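You operate a simulated robot arm through the tools that you are given. There is no shell and no other tool. Be economical: measure what you need, move in short steps, check, and stop when the job is done.

Carry out the task below with a simulated two-armed robot. There is one attempt and no reset: what you move stays moved.

TASK
Add the teal weight to the white tray, carry the tray to the bed, shake it at speed 1.
Fine: carry with both hands; raise the fence before the run and leave it up; nothing falls or tips. Set down upright: what you pick out.

Only the result counts: the job must be done as asked and must still hold three seconds after the hand-in. Knocking over, shifting, dropping, spilling or breaking anything else fails it.

THE ROBOT
Two 6-joint arms with two-finger parallel grippers on one trunk, on a base that drives. Base frame: it is fixed to the floor where the robot stands at the start and does not move with it; the origin is under the middle of the robot, x ahead of it, y to its left, z up; the surface under the hand at the start is at about z = 800. Lengths are in mm, angles in degrees, forces in N, time in s.
The left shoulder is at the start at [60, 187, 997], the right one opposite. With the tool pointing down near the work surface each hand reaches from about 280 to 640 mm from the robot's upright axis, wherever it stands, measured 20 degrees to its own side. Places, roughly: bed [400, 700, 800]; fence lever [100, 600, 700]; speed dial [100, 700, 700]; white tray [300, 200, 800]. Payload 1.57 kg a hand.
The TCP of each hand is the grasp point between the finger pads, 30 mm short of the fingertips. In the tool frame z runs along the fingers and y along their closing line. Largest opening 110 mm; finger width 24, thickness 12; the body of the gripper, 48 by 112 mm, starts 78 mm behind the TCP.
Orientation is that of the tool frame in the base frame, as a unit quaternion [w, x, y, z]. With the fingers straight down and closing along the base's y, the tool's x points along the base's -x, its y along +y and its z along -z.

THE INTERFACE
- The arms move only by the tool drive_tool. It takes "left_plan", "right_plan" or both (then of equal length, played together; a hand with none holds still); each is a list of rows, each a list of 7 numbers: the shift along the tool's x, y, z in mm, then the turn, a rotation vector about the tool's x, y, z in degrees, then the finger opening in mm, from 0 to 110. In form: [[dx, dy, dz, ax, ay, az, claw], ...]. A call has 1 to 8 rows; each row shifts and turns the commanded pose from where the row before left it, along the tool's axes as they then stand. Rows are played at 5 a second. More than 50 mm and 8.6 degrees between two rows, or a gripper value outside its range, and nothing of the call is played. Where a pose cannot be reached the arm comes as near as it can. A force on the tool above 90 N (or 10 N above the force at the start of the call, whichever is more), or a blocked arm, ends the call early, and 0.2 s more pass. The fingers move at their own pace (about 153 mm/s each) and stop on an object; they squeeze with about 32 N. The grip force told is the motor's: it shows also when the fingers shut on nothing. Time passes only in rows, and 0.2 s behind the last, so rows that do not move let the fingers close. It gives the time, the measured TCP pose, the force on the tool (base axes), the opening and the grip force at its end, in the units of the frame above (readings bear some noise), with the torque about the TCP (base axes, N m) and any sound that the robot's microphone picked up.
- Cameras (640 x 400 px; columns grow to the right, rows downward): "scene" is now at [-4, 35.9, 1527.2]; the picture's right is [0.57, -0.82, 0.00], its down [-0.70, -0.48, -0.53] and it looks along [0.43, 0.30, -0.85] (base axes); focal length 293 px, centre (320, 200). "left" rides on the left gripper at [70, -16, -141] in its tool frame; the picture's right is [0.23, 0.97, 0.00], its down [-0.86, 0.20, -0.48] and it looks along [-0.47, 0.11, 0.88] (tool axes); focal length 222 px, centre (320, 200). "right" rides on the right gripper at [70, 16, -141] in its tool frame; the picture's right is [-0.23, 0.97, 0.00], its down [-0.86, -0.20, -0.48] and it looks along [-0.47, -0.11, 0.88] (tool axes); focal length 222 px, centre (320, 200). There is no depth. A picture from a camera that has moved, and an enlarged one, comes with that camera's place and axes in the base frame and with its lens.
- grab_frame(camera): a new picture of that camera. No time passes.
- raise_lower(by): slides the trunk up (or, below 0, down) by that many mm; the arms and the scene camera ride with it, the base frame stays. It gives what a move gives, with no picture.
- base_move(legs): drives the robot by 1 to 6 legs, each [ahead, left, turn to the left] in mm, mm and degrees, along the robot's own axes; the way and the turn of a leg run together, so that a leg with both is an arc; at most 1500 mm and 180 degrees a leg. The arms and the cameras ride along, it lands a little off, and it stops where it bumps. It gives what a move gives.
- turn_head(pan, tilt): turns the head with the scene camera to pan (to the left, within 86 degrees either way) and tilt (down, from -29 to 69), counted from straight ahead of the robot. It gives what a move gives.
- zoom(camera, box): a new picture of the part [left, top, right, bottom] of that camera's present view, enlarged. No time passes.
- hand_in(): hands the job in; it is judged then, once.

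Go step by step. Nothing tells you exact positions but the pictures and the camera data: compare them with the known pose of the tool, close in by small moves and look again before you grip or let go. The budget is 120 turns and 92 pictures, counting those below and the enlarged ones. Unless the task says otherwise, let go and move clear before handing in, and close with one line.

The tools are called after ">>>" as name(argument=value, ...) on one line, values as JSON. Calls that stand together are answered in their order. drive_tool: Moves the arms, as the interface text tells. Its arguments: {"type":"object","properties":{"left_plan":{"type":"array","items":{"type":"array","items":{"type":"number"}}},"right_plan":{"type":"array","items":{"type":"array","items":{"type":"number"}}}},"required":[]} The other tools are called the same way: raise_lower (by) slides the trunk up or down; base_move (legs) drives the base; turn_head (pan, tilt) turns the head that bears the scene camera; grab_frame (camera) takes a picture; zoom (camera, box) takes an enlarged picture of a part of a camera's view; hand_in () hands the job in.

At the start:

```text
t: 0.0
left_eef_pos: [323.0, 348.8, 1069.2]
left_orientation: [-0.001, 0.0, 1.0, -0.001]
left_ft_force: [0.0, 0.1, 0.7]
left_wrist_torque: [0.0, -0.02, -0.01]
left_gripper_width: 109.7
left_grip_force: 0.0
right_eef_pos: [342.7, 17.1, 1154.5]
right_orientation: [0.0, 0.0, 1.0, 0.001]
right_ft_force: [-0.5, 0.1, 0.6]
right_wrist_torque: [-0.01, 0.02, 0.03]
right_gripper_width: 110.1
right_grip_force: 0.0
trunk travel left (down, up): [-625.0, 365.0]
robot x, y, heading: [1.4, 2.6, -0.2]
head pan, tilt: [34.7, 58.3]
```

scene: 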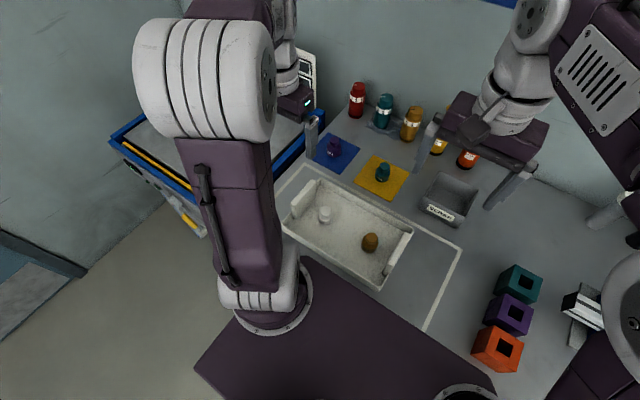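
right: 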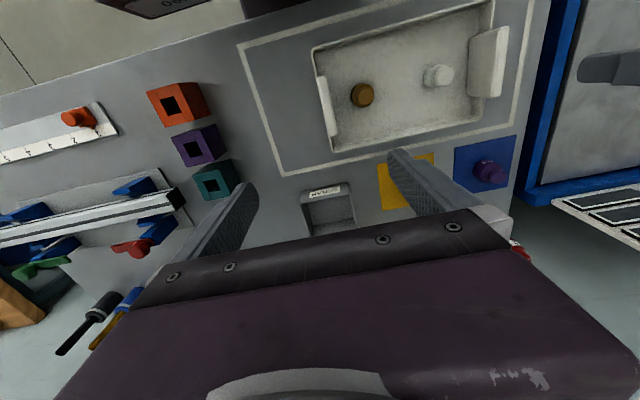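
left: 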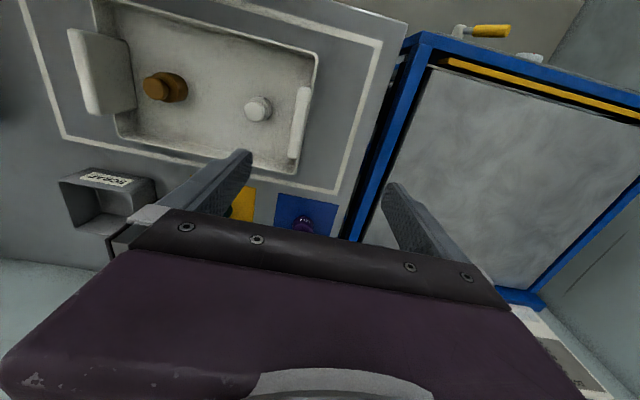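

The white tray (ochre and white weights in it) is in front of me, with the teal weight on a yellow mat behind it and the shaker bed to the left. I'll take closer looks first.

>>> zoom(camera="scene", box=[270, 120, 480, 300])

>>> turn_head(pan=80, tilt=50)

>>> grab_frame(camera="scene")

```text
2.22 times, centred on (375, 210) of scene
camera zoom: at [-4.0, 35.9, 1527.2], right [0.57, -0.82, 0.0], down [-0.7, -0.48, -0.53], along [0.43, 0.3, -0.85], focal length 650 px, centre (198, 178)
```

zoom: 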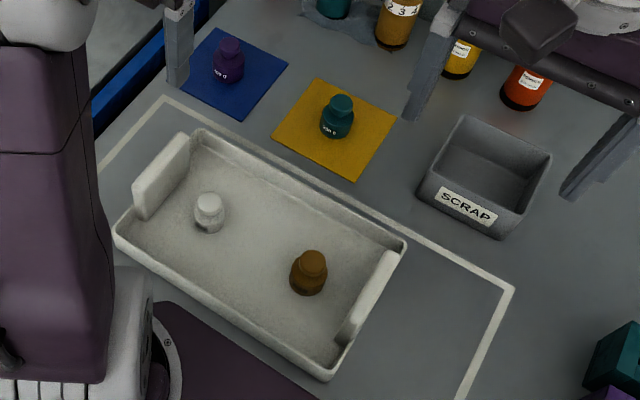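

```text
t: 1.1
left_eef_pos: [324.3, 348.4, 1069.6]
left_orientation: [0.001, 0.0, 1.0, 0.0]
left_ft_force: [0.6, -0.6, -0.2]
left_wrist_torque: [0.01, -0.01, -0.01]
left_gripper_width: 110.0
left_grip_force: 0.0
right_eef_pos: [342.5, 15.4, 1153.4]
right_orientation: [0.001, 0.0, 1.0, 0.0]
right_ft_force: [0.5, 0.4, 0.4]
right_wrist_torque: [-0.02, 0.02, -0.01]
right_gripper_width: 109.8
right_grip_force: 0.1
trunk travel left (down, up): [-625.0, 365.0]
robot x, y, heading: [-0.9, 1.0, -0.0]
head pan, tilt: [80.0, 50.0]
```

```text
87 pictures are left
camera scene: at [-47.0, 72.7, 1537.8], right [0.98, -0.17, 0.0], down [-0.13, -0.75, -0.64], along [0.11, 0.63, -0.77], focal length 293 px, centre (320, 200)
```

scene: 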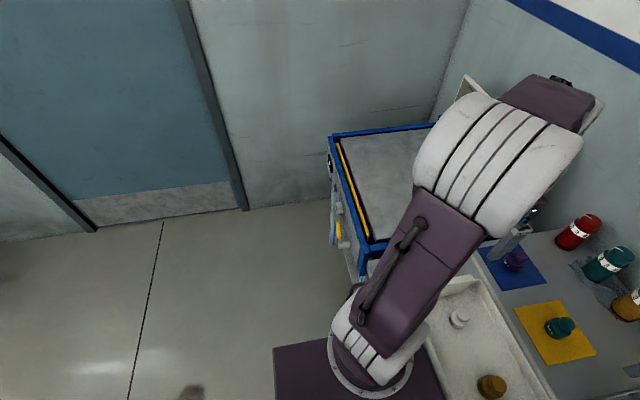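

The bed's control panel is on its near (−x) side. I'll zoom on it.

>>> zoom(camera="scene", box=[300, 110, 440, 290])

>>> zoom(camera="left", box=[340, 0, 640, 190])

```text
2.22 times, centred on (370, 200) of scene
camera zoom: at [-47.0, 72.7, 1537.8], right [0.98, -0.17, 0.0], down [-0.13, -0.75, -0.64], along [0.11, 0.63, -0.77], focal length 650 px, centre (209, 200)
```

zoom: 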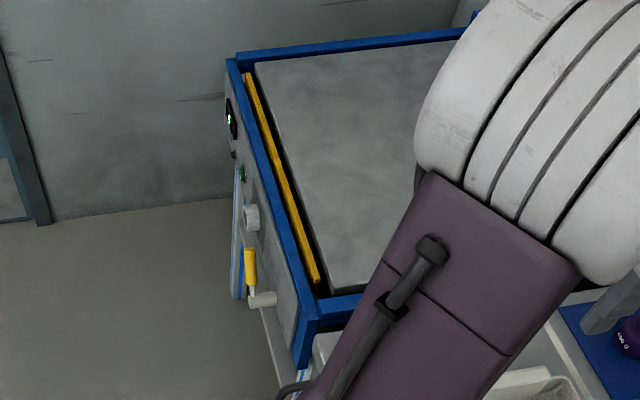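

```text
2.11 times, centred on (490, 95) of left
camera zoom: at [254.2, 333.5, 1210.3], right [-0.23, 0.97, 0.0], down [0.86, 0.2, 0.48], along [0.47, 0.11, -0.88], focal length 468 px, centre (-38, 421)
```

zoom: 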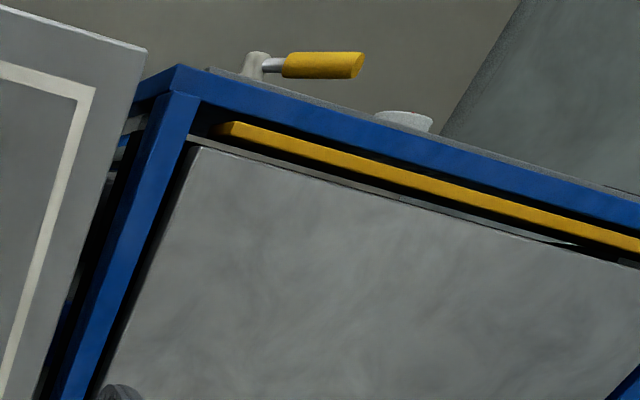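

The fence is lowered and the tray lies with its long axis along y, with its handles near [317,313] and [322,34]. The teal weight is at about [543,186], so I'll bring the left hand over it and move the right hand aside.

>>> drive_tool(left_plan=[[-31, -23, 17, 0, 0, 0, 80], [-31, -23, 17, 0, 0, 0, 80], [-31, -23, 17, 0, 0, 0, 80], [-31, -23, 17, 0, 0, 0, 80], [-31, -23, 17, 0, 0, 0, 80], [-31, -23, 17, 0, 0, 0, 80], [-31, -23, 17, 0, 0, 0, 80]], right_plan=[[0, -20, 0, 0, 0, 0, 110], [0, -20, 0, 0, 0, 0, 110], [0, -20, 0, 0, 0, 0, 110], [0, -20, 0, 0, 0, 0, 110], [0, -20, 0, 0, 0, 0, 110], [0, -20, 0, 0, 0, 0, 110], [0, 0, 0, 0, 0, 0, 110]])

>>> turn_head(pan=20, tilt=50)

>>> grab_frame(camera="scene")

>>> grab_frame(camera="left")

```text
t: 2.7
left_eef_pos: [541.6, 184.0, 952.2]
left_orientation: [0.0, 0.001, 1.0, 0.0]
left_ft_force: [-0.4, -0.4, 0.8]
left_wrist_torque: [-0.03, 0.0, -0.03]
left_gripper_width: 80.2
left_grip_force: 0.1
right_eef_pos: [345.7, -104.9, 1154.6]
right_orientation: [-0.001, 0.001, 1.0, 0.0]
right_ft_force: [0.4, 0.9, -0.7]
right_wrist_torque: [-0.01, 0.0, -0.01]
right_gripper_width: 109.8
right_grip_force: 0.1
trunk travel left (down, up): [-625.0, 365.0]
robot x, y, heading: [0.8, 4.7, -0.2]
head pan, tilt: [80.0, 50.0]
```

```text
t: 4.0
left_eef_pos: [540.6, 184.7, 954.1]
left_orientation: [0.001, 0.0, 1.0, 0.0]
left_ft_force: [0.7, 1.2, -0.8]
left_wrist_torque: [0.0, -0.02, -0.01]
left_gripper_width: 80.1
left_grip_force: 0.1
right_eef_pos: [343.7, -104.8, 1154.4]
right_orientation: [0.0, 0.0, 1.0, 0.0]
right_ft_force: [-0.2, 0.3, -0.2]
right_wrist_torque: [-0.05, 0.01, 0.01]
right_gripper_width: 110.1
right_grip_force: 0.1
trunk travel left (down, up): [-625.0, 365.0]
robot x, y, heading: [-1.9, -1.4, -0.0]
head pan, tilt: [20.0, 50.0]
```

```text
84 pictures are left
camera scene: at [11.8, 23.3, 1537.8], right [0.34, -0.94, 0.0], down [-0.72, -0.26, -0.64], along [0.6, 0.22, -0.77], focal length 293 px, centre (320, 200)
```

scene: 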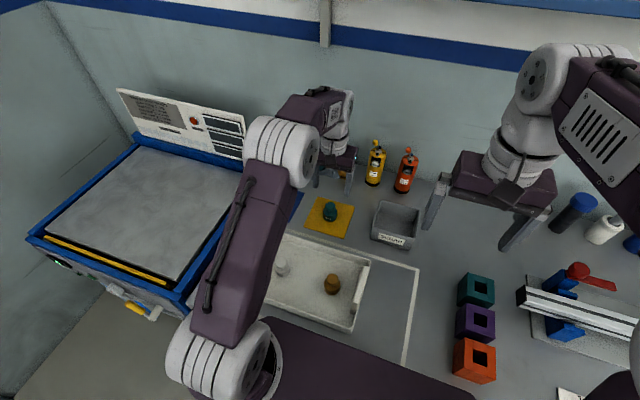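

```text
83 pictures are left
camera left: at [470.4, 169.1, 1093.6], right [-0.23, 0.97, 0.0], down [0.86, 0.2, 0.48], along [0.47, 0.11, -0.88], focal length 222 px, centre (320, 200)
```

left: 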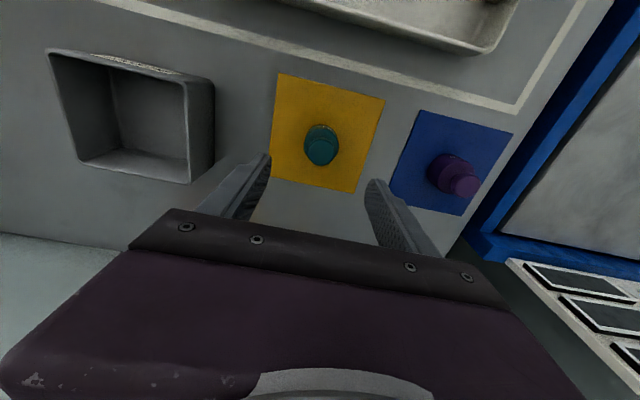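

The left hand is right above the teal weight. I'll zoom on the weight to judge its height and read the board behind the bed.

>>> zoom(camera="left", box=[260, 90, 400, 190])

>>> zoom(camera="scene", box=[110, 80, 260, 170])

>>> zoom(camera="scene", box=[20, 220, 200, 330])

```text
4.00 times, centred on (330, 140) of left
camera zoom: at [470.4, 169.1, 1093.6], right [-0.23, 0.97, 0.0], down [0.86, 0.2, 0.48], along [0.47, 0.11, -0.88], focal length 888 px, centre (280, 440)
```

zoom: 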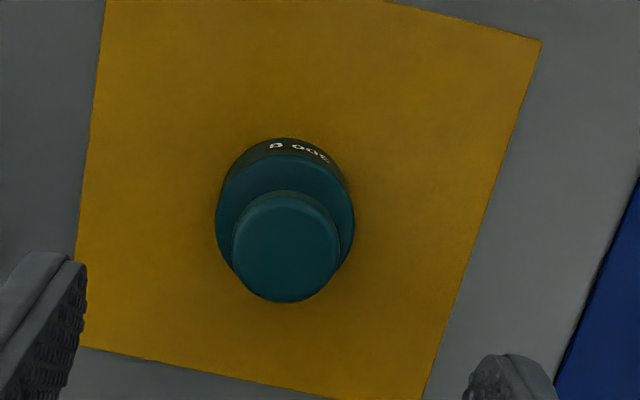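

```text
4.27 times, centred on (185, 125) of scene
camera zoom: at [11.8, 23.3, 1537.8], right [0.34, -0.94, 0.0], down [-0.72, -0.26, -0.64], along [0.6, 0.22, -0.77], focal length 1249 px, centre (896, 520)
```

zoom: 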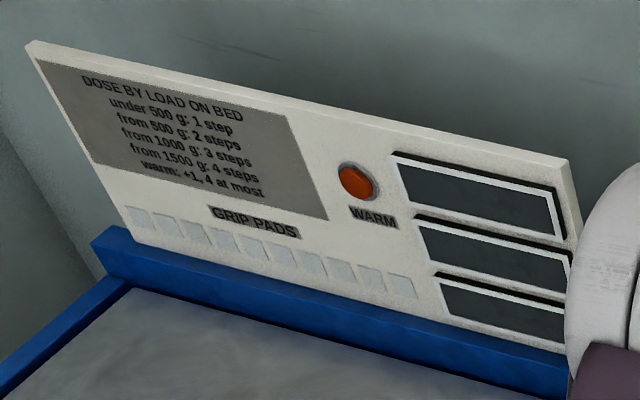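

```text
3.56 times, centred on (110, 275) of scene
camera zoom: at [11.8, 23.3, 1537.8], right [0.34, -0.94, 0.0], down [-0.72, -0.26, -0.64], along [0.6, 0.22, -0.77], focal length 1041 px, centre (1067, -67)
```

zoom: 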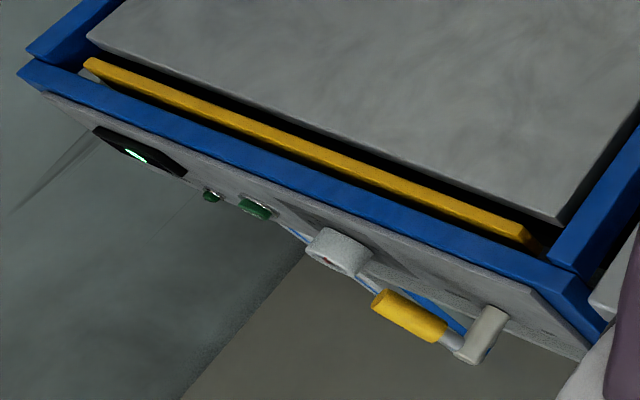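

The teal weight reads 300 g, is about 44 mm wide and stands at about [541,187]. I'll go down, grip it and lift it a little.

>>> drive_tool(left_plan=[[0, 2, 40, 0, 0, 0, 80], [0, 0, 40, 0, 0, 0, 80], [0, 0, 38, 0, 0, 0, 80], [0, 0, 0, 0, 0, 0, 80]])

>>> grab_frame(camera="left")

```text
t: 5.0
left_eef_pos: [543.0, 189.3, 832.5]
left_orientation: [0.001, 0.0, 1.0, 0.0]
left_ft_force: [-4.3, 0.8, 15.4]
left_wrist_torque: [-0.58, 0.31, -0.14]
left_gripper_width: 79.6
left_grip_force: 0.0
right_eef_pos: [342.0, -105.3, 1155.6]
right_orientation: [0.001, 0.0, 1.0, 0.0]
right_ft_force: [-0.2, 0.1, -0.2]
right_wrist_torque: [0.01, 0.02, 0.04]
right_gripper_width: 110.0
right_grip_force: 0.1
trunk travel left (down, up): [-625.0, 365.0]
robot x, y, heading: [3.7, 0.2, 0.1]
head pan, tilt: [20.0, 50.0]
```

```text
79 pictures are left
camera left: at [473.2, 173.3, 973.9], right [-0.23, 0.97, 0.0], down [0.85, 0.2, 0.48], along [0.47, 0.11, -0.88], focal length 222 px, centre (320, 200)
```

left: 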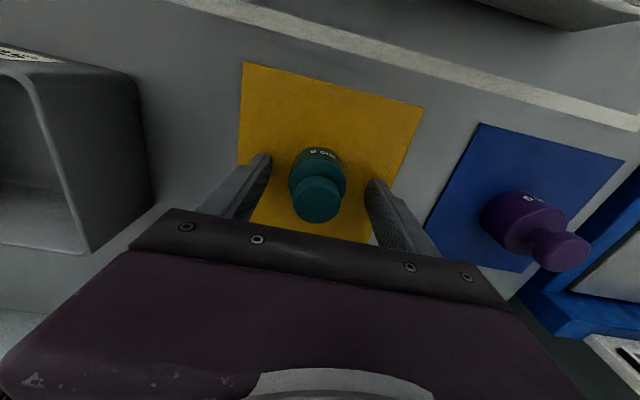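

The fingertips touch the surface, and the weight is between the fingers. I'll back up 4 mm, close and lift gently.

>>> drive_tool(left_plan=[[0, 0, -4, 0, 0, 0, 80], [0, 0, 0, 0, 0, 0, 20], [0, 0, 0, 0, 0, 0, 20], [0, 0, 0, 0, 0, 0, 20], [0, 0, -20, 0, 0, 0, 20], [0, 0, -30, 0, 0, 0, 20], [0, 0, -30, 0, 0, 0, 20], [0, 0, 0, 0, 0, 0, 20]])

>>> grab_frame(camera="left")

```text
t: 6.8
left_eef_pos: [540.3, 191.1, 916.7]
left_orientation: [-0.002, 0.001, 1.0, 0.001]
left_ft_force: [0.5, 0.3, -2.4]
left_wrist_torque: [0.02, -0.01, -0.03]
left_gripper_width: 41.3
left_grip_force: 32.5
right_eef_pos: [344.1, -103.4, 1153.6]
right_orientation: [0.001, 0.0, 1.0, 0.0]
right_ft_force: [0.4, -0.1, -0.4]
right_wrist_torque: [-0.02, 0.03, -0.01]
right_gripper_width: 109.9
right_grip_force: 0.0
trunk travel left (down, up): [-625.0, 365.0]
robot x, y, heading: [0.1, -2.2, -0.1]
head pan, tilt: [20.0, 50.0]
```

```text
78 pictures are left
camera left: at [470.7, 175.2, 1057.1], right [-0.23, 0.97, 0.0], down [0.86, 0.2, 0.48], along [0.47, 0.11, -0.88], focal length 222 px, centre (320, 200)
```

left: 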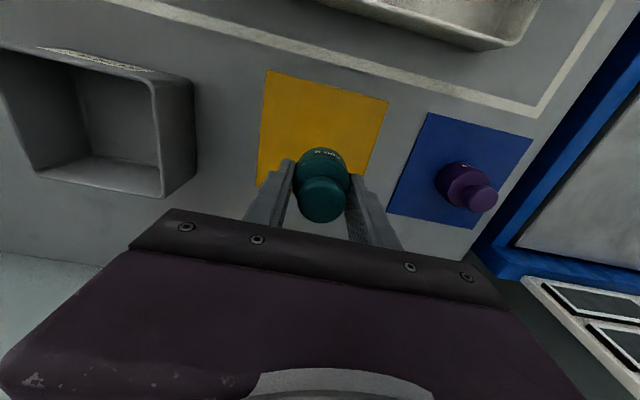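

The weight is held. Next I'll carry it above the tray to about [350,174], between the two others and slightly to the far side.

>>> drive_tool(left_plan=[[32, -3, -3, 0, 0, 0, 20], [32, -3, 0, 0, 0, 0, 20], [32, -3, 0, 0, 0, 0, 20], [32, -3, 0, 0, 0, 0, 20], [32, -3, 0, 0, 0, 0, 20], [31, -2, 0, 0, 0, 0, 20], [0, 0, 0, 0, 0, 0, 20]])

>>> grab_frame(camera="left")

>>> grab_frame(camera="scene")

```text
t: 8.4
left_eef_pos: [350.1, 172.8, 919.0]
left_orientation: [0.0, -0.001, 1.0, 0.0]
left_ft_force: [0.2, -0.2, -3.1]
left_wrist_torque: [-0.01, 0.03, -0.01]
left_gripper_width: 41.2
left_grip_force: 32.1
right_eef_pos: [345.2, -104.8, 1155.1]
right_orientation: [0.0, 0.001, 1.0, -0.001]
right_ft_force: [0.2, 0.3, -1.0]
right_wrist_torque: [-0.03, 0.0, 0.01]
right_gripper_width: 110.0
right_grip_force: 0.1
trunk travel left (down, up): [-625.0, 365.0]
robot x, y, heading: [2.4, -1.2, -0.1]
head pan, tilt: [20.0, 50.0]
```

```text
77 pictures are left
camera left: at [281.1, 157.4, 1060.1], right [-0.23, 0.97, 0.0], down [0.86, 0.2, 0.48], along [0.47, 0.11, -0.88], focal length 222 px, centre (320, 200)
```

left: 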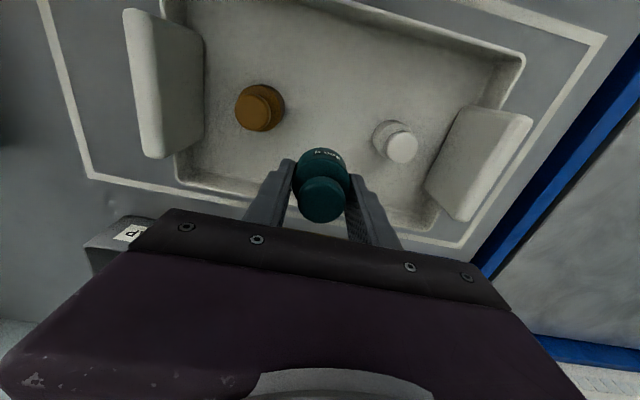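

```text
76 pictures are left
camera scene: at [13.0, 23.4, 1537.7], right [0.34, -0.94, 0.0], down [-0.72, -0.26, -0.64], along [0.6, 0.22, -0.77], focal length 293 px, centre (320, 200)
```

scene: 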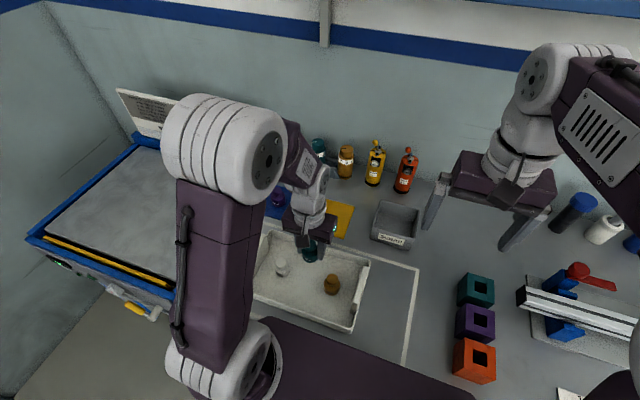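

The spot is clear of the other two weights. I'll lower it to the tray floor.

>>> drive_tool(left_plan=[[0, 2, 25, 0, 0, 0, 20], [0, 0, 25, 0, 0, 0, 20], [0, 0, 15, 0, 0, 0, 20], [0, 0, 4, 0, 0, 0, 20], [0, 0, 2, 0, 0, 0, 20], [0, 0, 0, 0, 0, 0, 20]])

>>> grab_frame(camera="left")

```text
t: 9.8
left_eef_pos: [348.0, 174.1, 848.2]
left_orientation: [-0.001, 0.0, 1.0, -0.001]
left_ft_force: [0.4, -0.8, -2.4]
left_wrist_torque: [0.0, -0.02, 0.02]
left_gripper_width: 41.1
left_grip_force: 31.9
right_eef_pos: [344.0, -104.7, 1154.8]
right_orientation: [-0.001, 0.0, 1.0, -0.001]
right_ft_force: [0.3, -0.2, -0.2]
right_wrist_torque: [0.0, 0.0, 0.01]
right_gripper_width: 110.0
right_grip_force: 0.1
trunk travel left (down, up): [-625.0, 365.0]
robot x, y, heading: [-2.1, -1.0, 0.1]
head pan, tilt: [20.0, 50.0]
```

```text
75 pictures are left
camera left: at [278.8, 158.7, 989.3], right [-0.23, 0.97, 0.0], down [0.86, 0.2, 0.48], along [0.47, 0.11, -0.88], focal length 222 px, centre (320, 200)
```

left: 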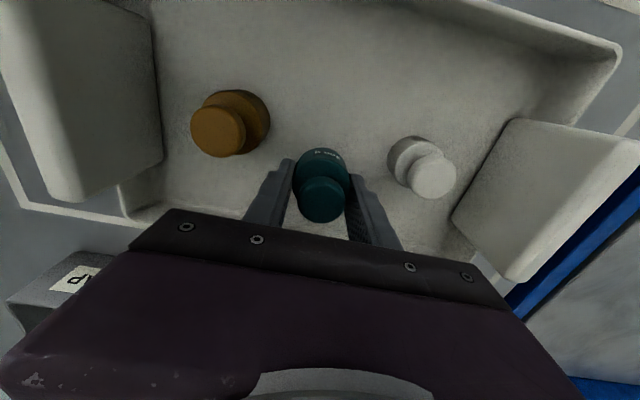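

It hasn't touched yet, so I'll continue down in fine steps.

>>> drive_tool(left_plan=[[0, 0, 2, 0, 0, 0, 20], [0, 0, 2, 0, 0, 0, 20], [0, 0, 2, 0, 0, 0, 20], [0, 0, 0, 0, 0, 0, 20]])

```text
t: 10.8
left_eef_pos: [347.0, 174.8, 842.9]
left_orientation: [0.0, 0.0, 1.0, 0.0]
left_ft_force: [-0.3, 0.1, -2.7]
left_wrist_torque: [0.01, 0.02, 0.01]
left_gripper_width: 41.0
left_grip_force: 32.7
right_eef_pos: [344.4, -104.9, 1152.4]
right_orientation: [0.001, 0.0, 1.0, 0.0]
right_ft_force: [-0.9, 0.4, 0.5]
right_wrist_torque: [0.02, -0.04, 0.02]
right_gripper_width: 110.2
right_grip_force: 0.1
trunk travel left (down, up): [-625.0, 365.0]
robot x, y, heading: [0.1, 1.0, -0.0]
head pan, tilt: [20.0, 50.0]
```

>>> drive_tool(left_plan=[[0, 0, 1.5, 0, 0, 0, 20], [0, 0, 1.5, 0, 0, 0, 20], [0, 0, 0, 0, 0, 0, 20]])

```text
t: 11.6
left_eef_pos: [348.5, 174.8, 837.6]
left_orientation: [0.0, 0.0, 1.0, 0.0]
left_ft_force: [1.6, 0.2, -2.9]
left_wrist_torque: [0.0, 0.0, 0.0]
left_gripper_width: 41.3
left_grip_force: 32.2
right_eef_pos: [343.5, -104.9, 1153.2]
right_orientation: [0.0, 0.0, 1.0, 0.0]
right_ft_force: [-0.4, 0.7, -0.4]
right_wrist_torque: [-0.02, 0.03, 0.04]
right_gripper_width: 109.9
right_grip_force: 0.2
trunk travel left (down, up): [-625.0, 365.0]
robot x, y, heading: [2.1, -2.1, 0.2]
head pan, tilt: [20.0, 50.0]
```

>>> drive_tool(left_plan=[[0, 0, 1, 0, 0, 0, 20], [0, 0, 1, 0, 0, 0, 20], [0, 0, 0, 0, 0, 0, 20]])

>>> grab_frame(camera="left")

```text
t: 12.4
left_eef_pos: [348.2, 175.3, 837.7]
left_orientation: [-0.001, 0.0, 1.0, 0.0]
left_ft_force: [0.6, -0.9, -2.8]
left_wrist_torque: [-0.01, -0.02, 0.01]
left_gripper_width: 41.1
left_grip_force: 31.7
right_eef_pos: [344.4, -104.5, 1153.7]
right_orientation: [0.0, 0.0, 1.0, 0.0]
right_ft_force: [0.4, -0.1, -0.3]
right_wrist_torque: [0.0, 0.01, 0.0]
right_gripper_width: 110.0
right_grip_force: 0.1
trunk travel left (down, up): [-625.0, 365.0]
robot x, y, heading: [-0.4, 0.5, 0.2]
head pan, tilt: [20.0, 50.0]
```

```text
74 pictures are left
camera left: at [279.1, 159.9, 978.4], right [-0.23, 0.97, 0.0], down [0.86, 0.2, 0.48], along [0.47, 0.11, -0.88], focal length 222 px, centre (320, 200)
```

left: 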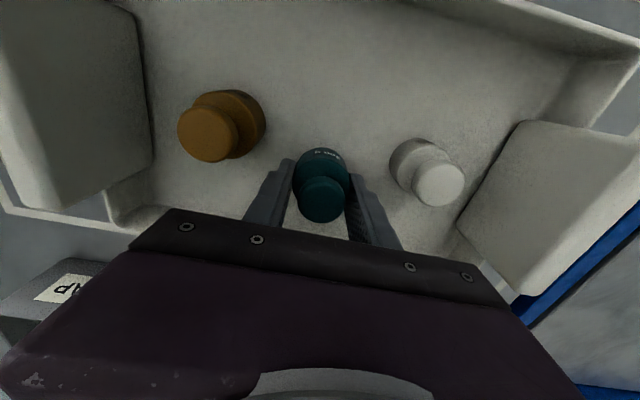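

>>> drive_tool(left_plan=[[0, 0, 1, 0, 0, 0, 20], [0, 0, 1, 0, 0, 0, 20], [0, 0, 0, 0, 0, 0, 20]])

```text
t: 13.2
left_eef_pos: [349.2, 175.3, 836.2]
left_orientation: [0.001, 0.0, 1.0, 0.0]
left_ft_force: [-1.4, -2.3, 9.1]
left_wrist_torque: [-0.06, 0.24, 0.02]
left_gripper_width: 40.9
left_grip_force: 32.2
right_eef_pos: [343.0, -103.8, 1155.1]
right_orientation: [0.0, -0.001, 1.0, 0.0]
right_ft_force: [-0.6, 0.8, -0.4]
right_wrist_torque: [0.02, -0.01, -0.03]
right_gripper_width: 110.0
right_grip_force: 0.0
trunk travel left (down, up): [-625.0, 365.0]
robot x, y, heading: [0.7, -0.3, 0.1]
head pan, tilt: [20.0, 50.0]
```

It has touched down. I'll open to 60 and rise.

>>> drive_tool(left_plan=[[0, 0, -1, 0, 0, 0, 60], [0, 0, 0, 0, 0, 0, 60], [0, 0, -25, 0, 0, 0, 60], [0, 0, -40, 0, 0, 0, 60], [0, 0, -40, 0, 0, 0, 60], [0, 0, 0, 0, 0, 0, 60]])

>>> grab_frame(camera="left")

```text
t: 14.6
left_eef_pos: [347.6, 173.8, 940.6]
left_orientation: [0.0, 0.001, 1.0, 0.0]
left_ft_force: [0.3, -0.1, 0.2]
left_wrist_torque: [-0.01, 0.02, 0.02]
left_gripper_width: 60.0
left_grip_force: 0.0
right_eef_pos: [343.8, -104.3, 1152.8]
right_orientation: [0.001, 0.0, 1.0, 0.0]
right_ft_force: [-0.8, 0.1, 0.0]
right_wrist_torque: [-0.02, 0.01, -0.01]
right_gripper_width: 110.0
right_grip_force: 0.0
trunk travel left (down, up): [-625.0, 365.0]
robot x, y, heading: [-1.2, 1.3, 0.2]
head pan, tilt: [20.0, 50.0]
```

```text
73 pictures are left
camera left: at [278.9, 158.6, 1081.1], right [-0.23, 0.97, 0.0], down [0.86, 0.2, 0.48], along [0.47, 0.11, -0.88], focal length 222 px, centre (320, 200)
```

left: 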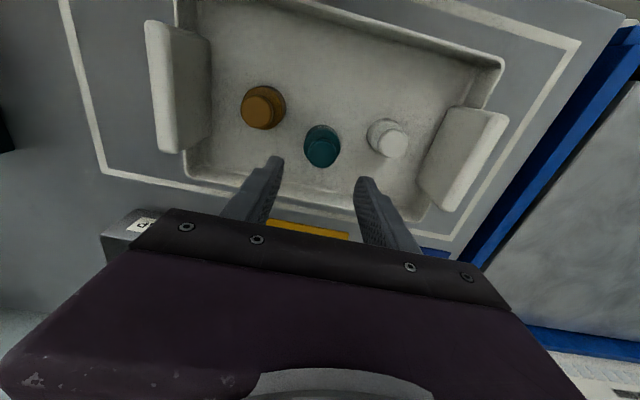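

The teal weight stands upright in the tray. Before carrying, I'll drive back and left to look at the panel from the front.

>>> drive_tool(left_plan=[[0, 15, -45, 0, 0, 0, 110], [0, 40, -30, 0, 0, 0, 110], [0, 40, -30, 0, 0, 0, 110], [0, 40, -20, 0, 0, 0, 110]])

>>> base_move(legs=[[-450, 0, 0], [0, 600, 0]])

>>> turn_head(pan=5, tilt=45)

>>> grab_frame(camera="scene")

```text
t: 15.6
left_eef_pos: [349.5, 312.3, 1065.2]
left_orientation: [0.0, 0.0, 1.0, 0.0]
left_ft_force: [-0.4, -0.6, 0.0]
left_wrist_torque: [-0.05, 0.02, -0.01]
left_gripper_width: 109.9
left_grip_force: 0.1
right_eef_pos: [343.5, -103.0, 1154.1]
right_orientation: [0.0, -0.001, 1.0, -0.001]
right_ft_force: [-0.2, -0.3, -0.4]
right_wrist_torque: [-0.04, -0.01, 0.02]
right_gripper_width: 109.9
right_grip_force: 0.0
trunk travel left (down, up): [-625.0, 365.0]
robot x, y, heading: [-1.2, 2.1, -0.0]
head pan, tilt: [20.0, 50.0]
```

```text
t: 21.2
left_eef_pos: [-78.2, 898.7, 1064.9]
left_orientation: [0.0, 0.004, 1.0, 0.001]
left_ft_force: [0.2, 0.0, -0.1]
left_wrist_torque: [-0.03, 0.04, 0.0]
left_gripper_width: 110.1
left_grip_force: 0.1
right_eef_pos: [-89.3, 481.5, 1154.2]
right_orientation: [0.0, 0.004, 1.0, 0.0]
right_ft_force: [-0.1, -1.1, -0.4]
right_wrist_torque: [0.02, 0.0, 0.0]
right_gripper_width: 110.2
right_grip_force: 0.1
trunk travel left (down, up): [-625.0, 365.0]
robot x, y, heading: [-430.8, 589.3, -0.5]
head pan, tilt: [20.0, 50.0]
```

```text
t: 22.0
left_eef_pos: [-78.8, 898.9, 1063.5]
left_orientation: [0.001, 0.004, 1.0, 0.0]
left_ft_force: [-0.9, 0.0, -0.3]
left_wrist_torque: [-0.01, 0.01, 0.01]
left_gripper_width: 110.0
left_grip_force: 0.0
right_eef_pos: [-88.9, 481.9, 1152.1]
right_orientation: [0.0, 0.005, 1.0, -0.001]
right_ft_force: [0.0, 0.8, 0.4]
right_wrist_torque: [-0.05, 0.01, 0.04]
right_gripper_width: 109.8
right_grip_force: 0.0
trunk travel left (down, up): [-625.0, 365.0]
robot x, y, heading: [-430.6, 593.3, -0.6]
head pan, tilt: [5.0, 45.0]
```

```text
72 pictures are left
camera scene: at [-410.2, 593.4, 1544.7], right [0.08, -1.0, 0.0], down [-0.7, -0.06, -0.71], along [0.7, 0.06, -0.71], focal length 293 px, centre (320, 200)
```

scene: 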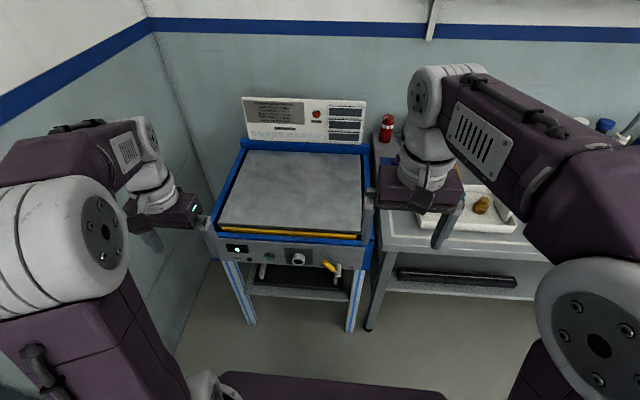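

>>> zoom(camera="scene", box=[205, 220, 375, 290])

>>> zoom(camera="scene", box=[235, 90, 375, 155])

>>> raise_lower(by=-350)

>>> grab_frame(camera="scene")

```text
3.76 times, centred on (290, 255) of scene
camera zoom: at [-410.2, 593.4, 1544.7], right [0.08, -1.0, 0.0], down [-0.7, -0.06, -0.71], along [0.7, 0.06, -0.71], focal length 1102 px, centre (433, -7)
```

zoom: 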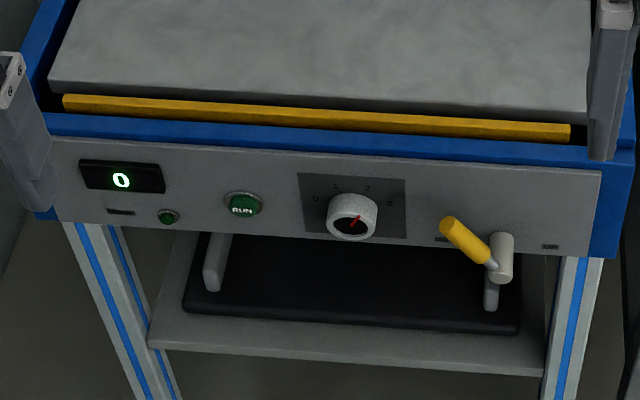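

```text
4.57 times, centred on (305, 122) of scene
camera zoom: at [-410.2, 593.4, 1544.7], right [0.08, -1.0, 0.0], down [-0.7, -0.06, -0.71], along [0.7, 0.06, -0.71], focal length 1338 px, centre (389, 554)
```

zoom: 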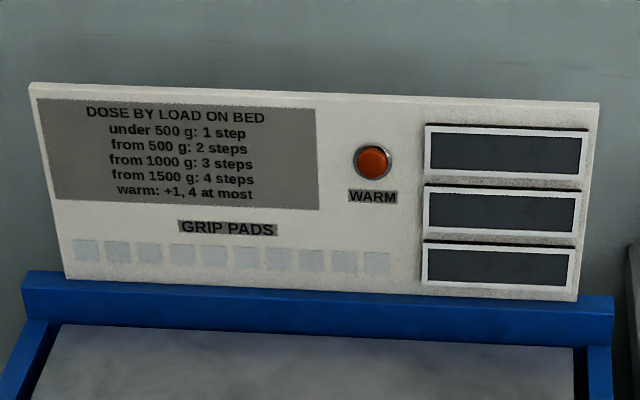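

```text
t: 25.4
left_eef_pos: [-78.4, 899.3, 714.3]
left_orientation: [0.0, 0.003, 1.0, 0.0]
left_ft_force: [0.2, -0.4, 0.1]
left_wrist_torque: [0.02, -0.02, -0.01]
left_gripper_width: 109.8
left_grip_force: 0.1
right_eef_pos: [-88.8, 482.4, 803.8]
right_orientation: [0.0, 0.005, 1.0, 0.001]
right_ft_force: [0.5, 0.5, 0.0]
right_wrist_torque: [0.0, -0.02, 0.03]
right_gripper_width: 110.0
right_grip_force: 0.1
trunk travel left (down, up): [-275.0, 715.0]
robot x, y, heading: [-431.4, 588.6, -0.5]
head pan, tilt: [5.0, 45.0]
```

```text
69 pictures are left
camera scene: at [-410.3, 593.2, 1194.7], right [0.08, -1.0, 0.0], down [-0.7, -0.06, -0.71], along [0.7, 0.06, -0.71], focal length 293 px, centre (320, 200)
```

scene: 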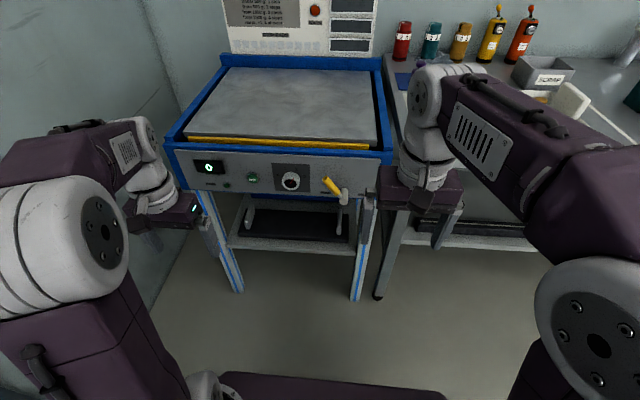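

>>> zoom(camera="scene", box=[185, 145, 285, 205])

>>> zoom(camera="scene", box=[265, 145, 385, 217])

```text
6.40 times, centred on (235, 175) of scene
camera zoom: at [-410.3, 593.2, 1194.7], right [0.08, -1.0, 0.0], down [-0.7, -0.06, -0.71], along [0.7, 0.06, -0.71], focal length 1873 px, centre (864, 360)
```

zoom: 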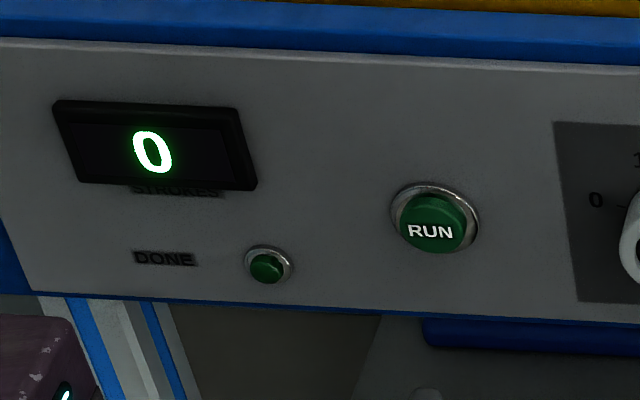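

```text
5.33 times, centred on (325, 181) of scene
camera zoom: at [-410.3, 593.2, 1194.7], right [0.08, -1.0, 0.0], down [-0.7, -0.06, -0.71], along [0.7, 0.06, -0.71], focal length 1561 px, centre (293, 301)
```

zoom: 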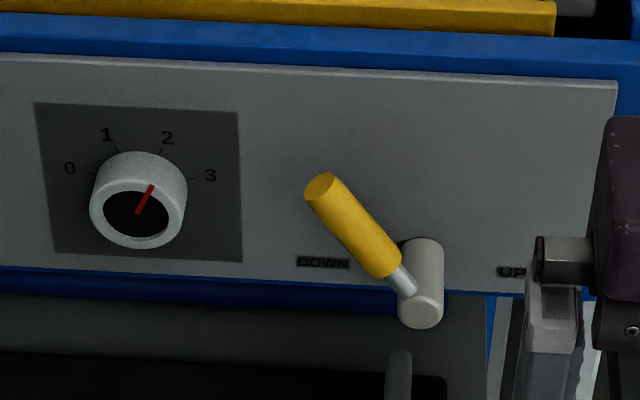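

The panel reads: dial at 2 (needs 1), RUN button, and a fence lever that flips from DOWN (left) to UP (right). I'll go back up and drive in front of the tray to pick it up.

>>> raise_lower(by=350)

>>> base_move(legs=[[0, -415, 0.5], [271, 0, 0]])

>>> turn_head(pan=0, tilt=55)

>>> grab_frame(camera="scene")

```text
t: 28.8
left_eef_pos: [-78.2, 898.4, 1064.0]
left_orientation: [0.0, 0.004, 1.0, 0.0]
left_ft_force: [0.0, -1.3, 0.3]
left_wrist_torque: [0.0, -0.01, 0.03]
left_gripper_width: 109.7
left_grip_force: 0.1
right_eef_pos: [-87.9, 481.6, 1152.9]
right_orientation: [0.0, 0.005, 1.0, 0.0]
right_ft_force: [-0.4, 0.5, 0.2]
right_wrist_torque: [-0.02, -0.01, -0.02]
right_gripper_width: 110.1
right_grip_force: 0.0
trunk travel left (down, up): [-625.0, 365.0]
robot x, y, heading: [-431.1, 587.6, -0.6]
head pan, tilt: [5.0, 45.0]
```

```text
t: 32.8
left_eef_pos: [184.9, 482.8, 1065.3]
left_orientation: [0.0, 0.009, 1.0, 0.0]
left_ft_force: [-0.3, -0.5, -0.5]
left_wrist_torque: [0.02, 0.03, -0.01]
left_gripper_width: 110.1
left_grip_force: 0.0
right_eef_pos: [172.2, 68.2, 1154.2]
right_orientation: [-0.001, 0.009, 1.0, 0.0]
right_ft_force: [-0.3, 1.3, 1.0]
right_wrist_torque: [-0.01, -0.01, 0.03]
right_gripper_width: 110.1
right_grip_force: 0.1
trunk travel left (down, up): [-625.0, 365.0]
robot x, y, heading: [-168.8, 175.1, -1.1]
head pan, tilt: [5.0, 45.0]
```

```text
t: 33.6
left_eef_pos: [186.0, 483.2, 1064.3]
left_orientation: [0.0, 0.009, 1.0, 0.001]
left_ft_force: [-0.7, -0.5, -0.8]
left_wrist_torque: [0.03, 0.01, -0.01]
left_gripper_width: 109.9
left_grip_force: 0.1
right_eef_pos: [172.6, 67.0, 1153.2]
right_orientation: [0.0, 0.009, 1.0, 0.0]
right_ft_force: [-0.1, -0.4, -0.8]
right_wrist_torque: [-0.02, -0.01, 0.02]
right_gripper_width: 110.0
right_grip_force: 0.1
trunk travel left (down, up): [-625.0, 365.0]
robot x, y, heading: [-168.2, 178.2, -1.0]
head pan, tilt: [0.0, 55.0]
```

```text
66 pictures are left
camera scene: at [-157.4, 173.8, 1531.3], right [-0.02, -1.0, 0.0], down [-0.82, 0.01, -0.57], along [0.57, -0.01, -0.82], focal length 293 px, centre (320, 200)
```

scene: 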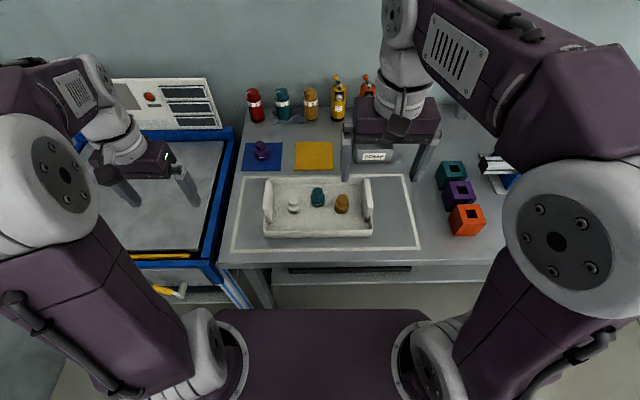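

>>> zoom(camera="scene", box=[240, 160, 400, 260])

>>> grab_frame(camera="left")

>>> grab_frame(camera="right")

```text
4.00 times, centred on (320, 210) of scene
camera zoom: at [-157.4, 173.8, 1531.3], right [-0.02, -1.0, 0.0], down [-0.82, 0.01, -0.57], along [0.57, -0.01, -0.82], focal length 1171 px, centre (320, 160)
```

zoom: 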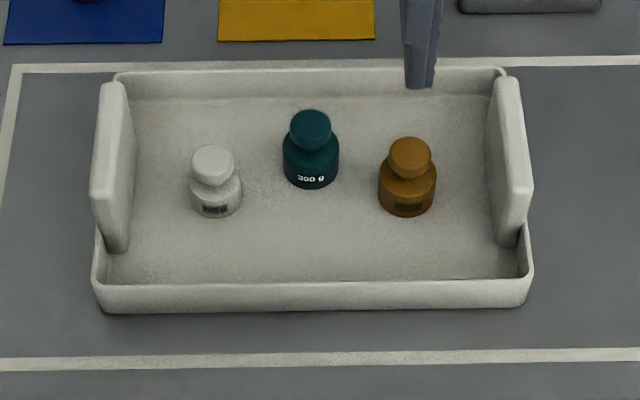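

```text
64 pictures are left
camera left: at [115.8, 468.6, 1205.7], right [-0.21, 0.98, 0.0], down [0.86, 0.18, 0.48], along [0.47, 0.1, -0.88], focal length 222 px, centre (320, 200)
```

left: 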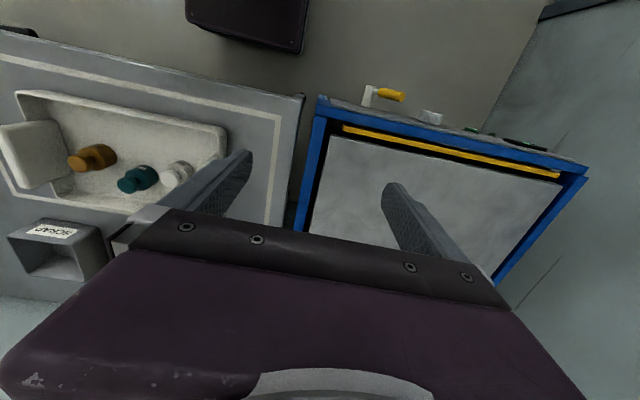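

```text
63 pictures are left
camera right: at [103.2, 84.0, 1295.2], right [0.24, 0.97, 0.0], down [0.85, -0.21, 0.48], along [0.46, -0.12, -0.88], focal length 222 px, centre (320, 200)
```

right: 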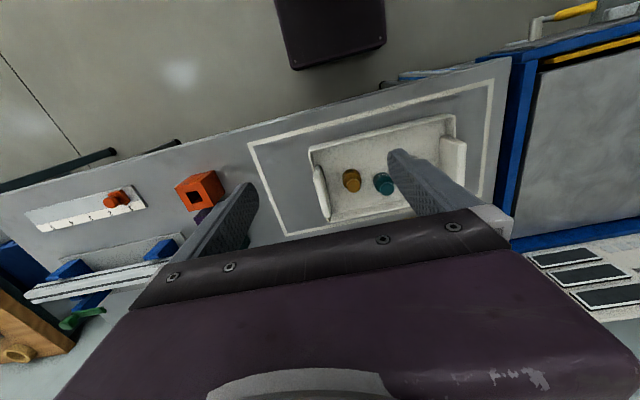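

The tray's handles are taller end plates, centred near x 326 and y about 310 and 33. I'll straighten the heading and bring both hands above the handles.

>>> base_move(legs=[[0, 0, 1.0]])

>>> drive_tool(left_plan=[[-28, -24, 5, 0, 0, 0, 80], [-28, -35, 14, 0, 0, 0, 80], [-28, -35, 14, 0, 0, 0, 80], [-28, -35, 14, 0, 0, 0, 80], [-28, -35, 14, 0, 0, 0, 80], [0, -10, 24, 0, 0, 0, 80]], right_plan=[[-30, 0, 14, 0, 0, 0, 80], [-30, -7, 28, 0, 0, 0, 80], [-30, -7, 28, 0, 0, 0, 80], [-30, -7, 34, 0, 0, 0, 80], [-34, -7, 34, 0, 0, 0, 80], [0, -7, 34, 0, 0, 0, 80]])

>>> grab_frame(camera="left")

>>> grab_frame(camera="right")

```text
t: 34.3
left_eef_pos: [179.0, 489.1, 1064.9]
left_orientation: [0.0, 0.001, 1.0, 0.0]
left_ft_force: [-0.3, -0.2, -0.1]
left_wrist_torque: [0.02, 0.01, -0.01]
left_gripper_width: 110.2
left_grip_force: 0.0
right_eef_pos: [173.4, 72.9, 1154.3]
right_orientation: [0.001, -0.001, 1.0, -0.001]
right_ft_force: [-0.6, -0.8, -0.8]
right_wrist_torque: [0.04, -0.01, 0.01]
right_gripper_width: 110.2
right_grip_force: 0.1
trunk travel left (down, up): [-625.0, 365.0]
robot x, y, heading: [-164.7, 178.2, -0.1]
head pan, tilt: [0.0, 55.0]
```

```text
t: 35.7
left_eef_pos: [317.6, 314.1, 979.0]
left_orientation: [0.0, 0.0, 1.0, 0.0]
left_ft_force: [-0.4, -0.5, 0.5]
left_wrist_torque: [0.02, 0.01, 0.03]
left_gripper_width: 79.8
left_grip_force: 0.1
right_eef_pos: [327.5, 37.0, 982.9]
right_orientation: [0.001, 0.0, 1.0, 0.0]
right_ft_force: [0.2, 0.5, -0.2]
right_wrist_torque: [0.01, 0.0, -0.01]
right_gripper_width: 79.8
right_grip_force: 0.1
trunk travel left (down, up): [-625.0, 365.0]
robot x, y, heading: [-167.0, 174.7, -0.2]
head pan, tilt: [0.0, 55.0]
```

```text
62 pictures are left
camera left: at [248.3, 298.6, 1120.3], right [-0.23, 0.97, 0.0], down [0.85, 0.2, 0.48], along [0.47, 0.11, -0.88], focal length 222 px, centre (320, 200)
```

left: 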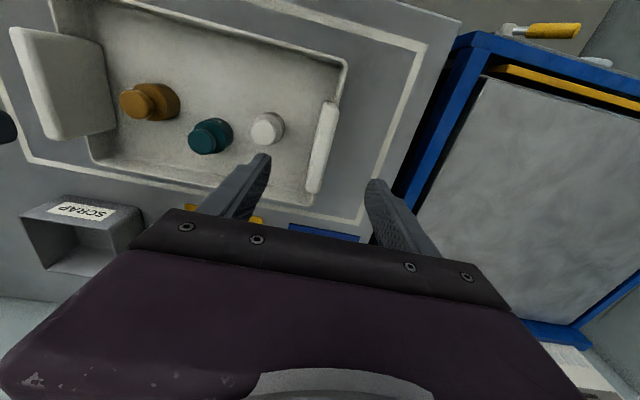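

```text
61 pictures are left
camera right: at [258.0, 53.3, 1123.2], right [0.23, 0.97, 0.0], down [0.85, -0.2, 0.48], along [0.47, -0.11, -0.88], focal length 222 px, centre (320, 200)
```

right: 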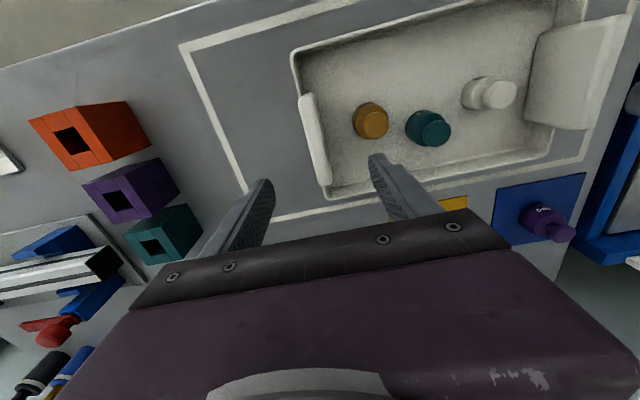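

Handle tops measure about z 870, at [320,316] and [320,32], roughly 20 mm thick. I'll centre over them and go down until the tips just straddle the plates, then check.

>>> drive_tool(left_plan=[[-2, 2, 0, 0, 0, 0, 64], [0, 0, 35, 0, 0, 0, 64], [0, 0, 30, 0, 0, 0, 64], [0, 0, 18, 0, 0, 0, 64], [0, 0, 0, 0, 0, 0, 64]], right_plan=[[7, -5, 0, 0, 0, 0, 64], [0, 0, 35, 0, 0, 0, 64], [0, 0, 30, 0, 0, 0, 64], [0, 0, 20, 0, 0, 0, 64], [0, 0, 0, 0, 0, 0, 64]])

>>> grab_frame(camera="left")

>>> grab_frame(camera="right")

>>> zoom(camera="scene", box=[220, 150, 420, 275])

```text
t: 36.9
left_eef_pos: [321.1, 318.8, 895.4]
left_orientation: [0.0, -0.001, 1.0, 0.0]
left_ft_force: [0.4, 0.1, -0.3]
left_wrist_torque: [0.0, -0.02, 0.0]
left_gripper_width: 63.9
left_grip_force: 0.2
right_eef_pos: [321.8, 31.8, 896.5]
right_orientation: [0.0, 0.0, 1.0, 0.0]
right_ft_force: [0.1, 0.7, 0.6]
right_wrist_torque: [-0.04, 0.01, 0.02]
right_gripper_width: 64.0
right_grip_force: 0.0
trunk travel left (down, up): [-625.0, 365.0]
robot x, y, heading: [-170.9, 174.8, -0.1]
head pan, tilt: [0.0, 55.0]
```

```text
60 pictures are left
camera left: at [250.9, 302.2, 1036.6], right [-0.23, 0.97, 0.0], down [0.85, 0.2, 0.48], along [0.47, 0.11, -0.88], focal length 222 px, centre (320, 200)
```

left: 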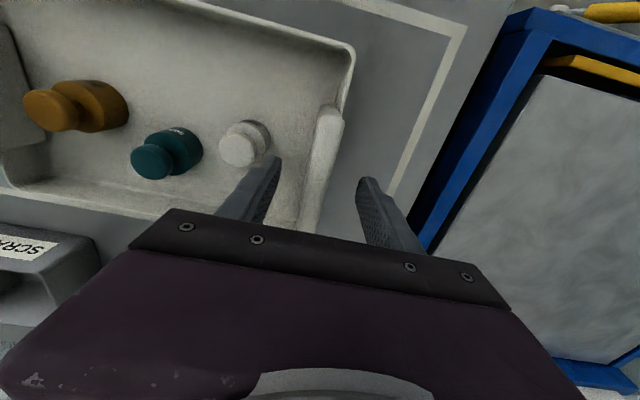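

```text
59 pictures are left
camera right: at [252.0, 48.5, 1038.9], right [0.23, 0.97, 0.0], down [0.86, -0.2, 0.48], along [0.47, -0.11, -0.88], focal length 222 px, centre (320, 200)
```

right: 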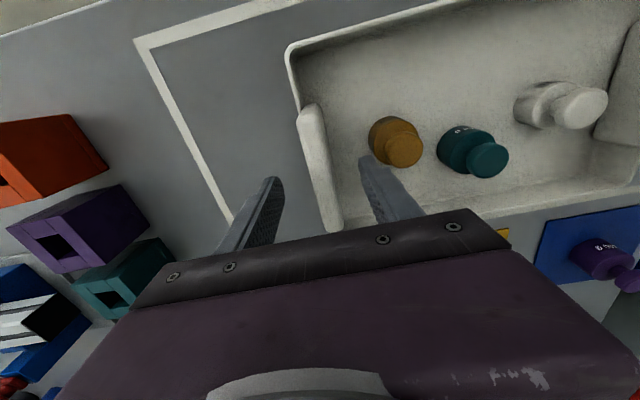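

```text
3.20 times, centred on (320, 212) of scene
camera zoom: at [-158.1, 173.9, 1531.3], right [0.0, -1.0, 0.0], down [-0.82, 0.0, -0.57], along [0.57, 0.0, -0.82], focal length 937 px, centre (320, 160)
```

zoom: 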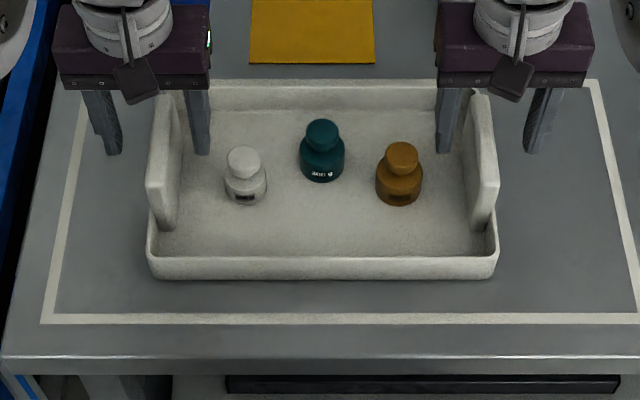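

Both hands straddle the plates well centred. Going down to z ≈ 852 and closing together.

>>> drive_tool(left_plan=[[0, -1, 15, 0, 0, 0, 64], [0, 0, 15, 0, 0, 0, 64], [0, 0, 13, 0, 0, 0, 64], [0, 0, 0, 0, 0, 0, 64]], right_plan=[[0, 0, 15, 0, 0, 0, 64], [0, 0, 15, 0, 0, 0, 64], [0, 0, 13, 0, 0, 0, 64], [0, 0, 0, 0, 0, 0, 64]])

>>> zoom(camera="scene", box=[220, 150, 420, 275])

```text
t: 37.9
left_eef_pos: [320.6, 316.7, 851.8]
left_orientation: [0.0, -0.001, 1.0, 0.0]
left_ft_force: [-0.2, 0.3, 0.7]
left_wrist_torque: [-0.06, -0.01, -0.02]
left_gripper_width: 64.2
left_grip_force: 0.0
right_eef_pos: [320.6, 33.2, 854.8]
right_orientation: [0.0, 0.0, 1.0, 0.001]
right_ft_force: [-0.5, -0.3, 0.2]
right_wrist_torque: [-0.02, 0.0, 0.02]
right_gripper_width: 64.1
right_grip_force: 0.1
trunk travel left (down, up): [-625.0, 365.0]
robot x, y, heading: [-169.8, 175.9, 0.3]
head pan, tilt: [0.0, 55.0]
```

```text
3.20 times, centred on (320, 212) of scene
camera zoom: at [-158.2, 173.9, 1531.3], right [0.0, -1.0, 0.0], down [-0.82, 0.0, -0.57], along [0.57, 0.0, -0.82], focal length 937 px, centre (320, 160)
```

zoom: 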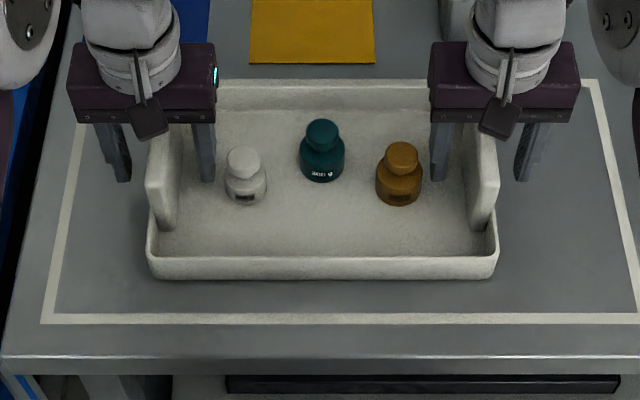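

>>> drive_tool(left_plan=[[0, 0, 0, 0, 0, 0, 40], [0, 0, 0, 0, 0, 0, 28], [0, 0, 0, 0, 0, 0, 10], [0, 0, 0, 0, 0, 0, 5], [0, 0, 0, 0, 0, 0, 5]], right_plan=[[0, 0, 0, 0, 0, 0, 40], [0, 0, 0, 0, 0, 0, 28], [0, 0, 0, 0, 0, 0, 10], [0, 0, 0, 0, 0, 0, 5], [0, 0, 0, 0, 0, 0, 5]])

>>> zoom(camera="scene", box=[220, 150, 420, 275])

```text
t: 39.1
left_eef_pos: [320.6, 316.7, 853.5]
left_orientation: [0.0, 0.0, 1.0, -0.001]
left_ft_force: [-0.4, -17.3, -0.5]
left_wrist_torque: [0.61, 0.01, 0.12]
left_gripper_width: 17.9
left_grip_force: 32.4
right_eef_pos: [320.1, 34.5, 854.5]
right_orientation: [0.0, 0.0, 1.0, -0.001]
right_ft_force: [-2.1, 18.1, 0.1]
right_wrist_torque: [-0.47, -0.14, 0.17]
right_gripper_width: 17.8
right_grip_force: 31.6
trunk travel left (down, up): [-625.0, 365.0]
robot x, y, heading: [-172.1, 182.4, -0.0]
head pan, tilt: [0.0, 55.0]
```

```text
3.20 times, centred on (320, 212) of scene
camera zoom: at [-157.9, 174.1, 1531.2], right [0.0, -1.0, 0.0], down [-0.82, 0.0, -0.57], along [0.57, 0.0, -0.82], focal length 937 px, centre (320, 160)
```

zoom: 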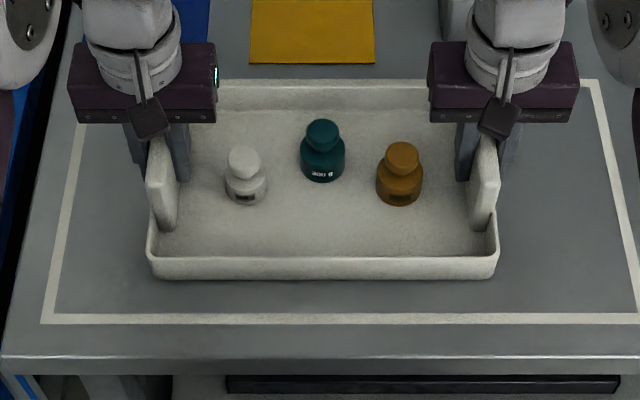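

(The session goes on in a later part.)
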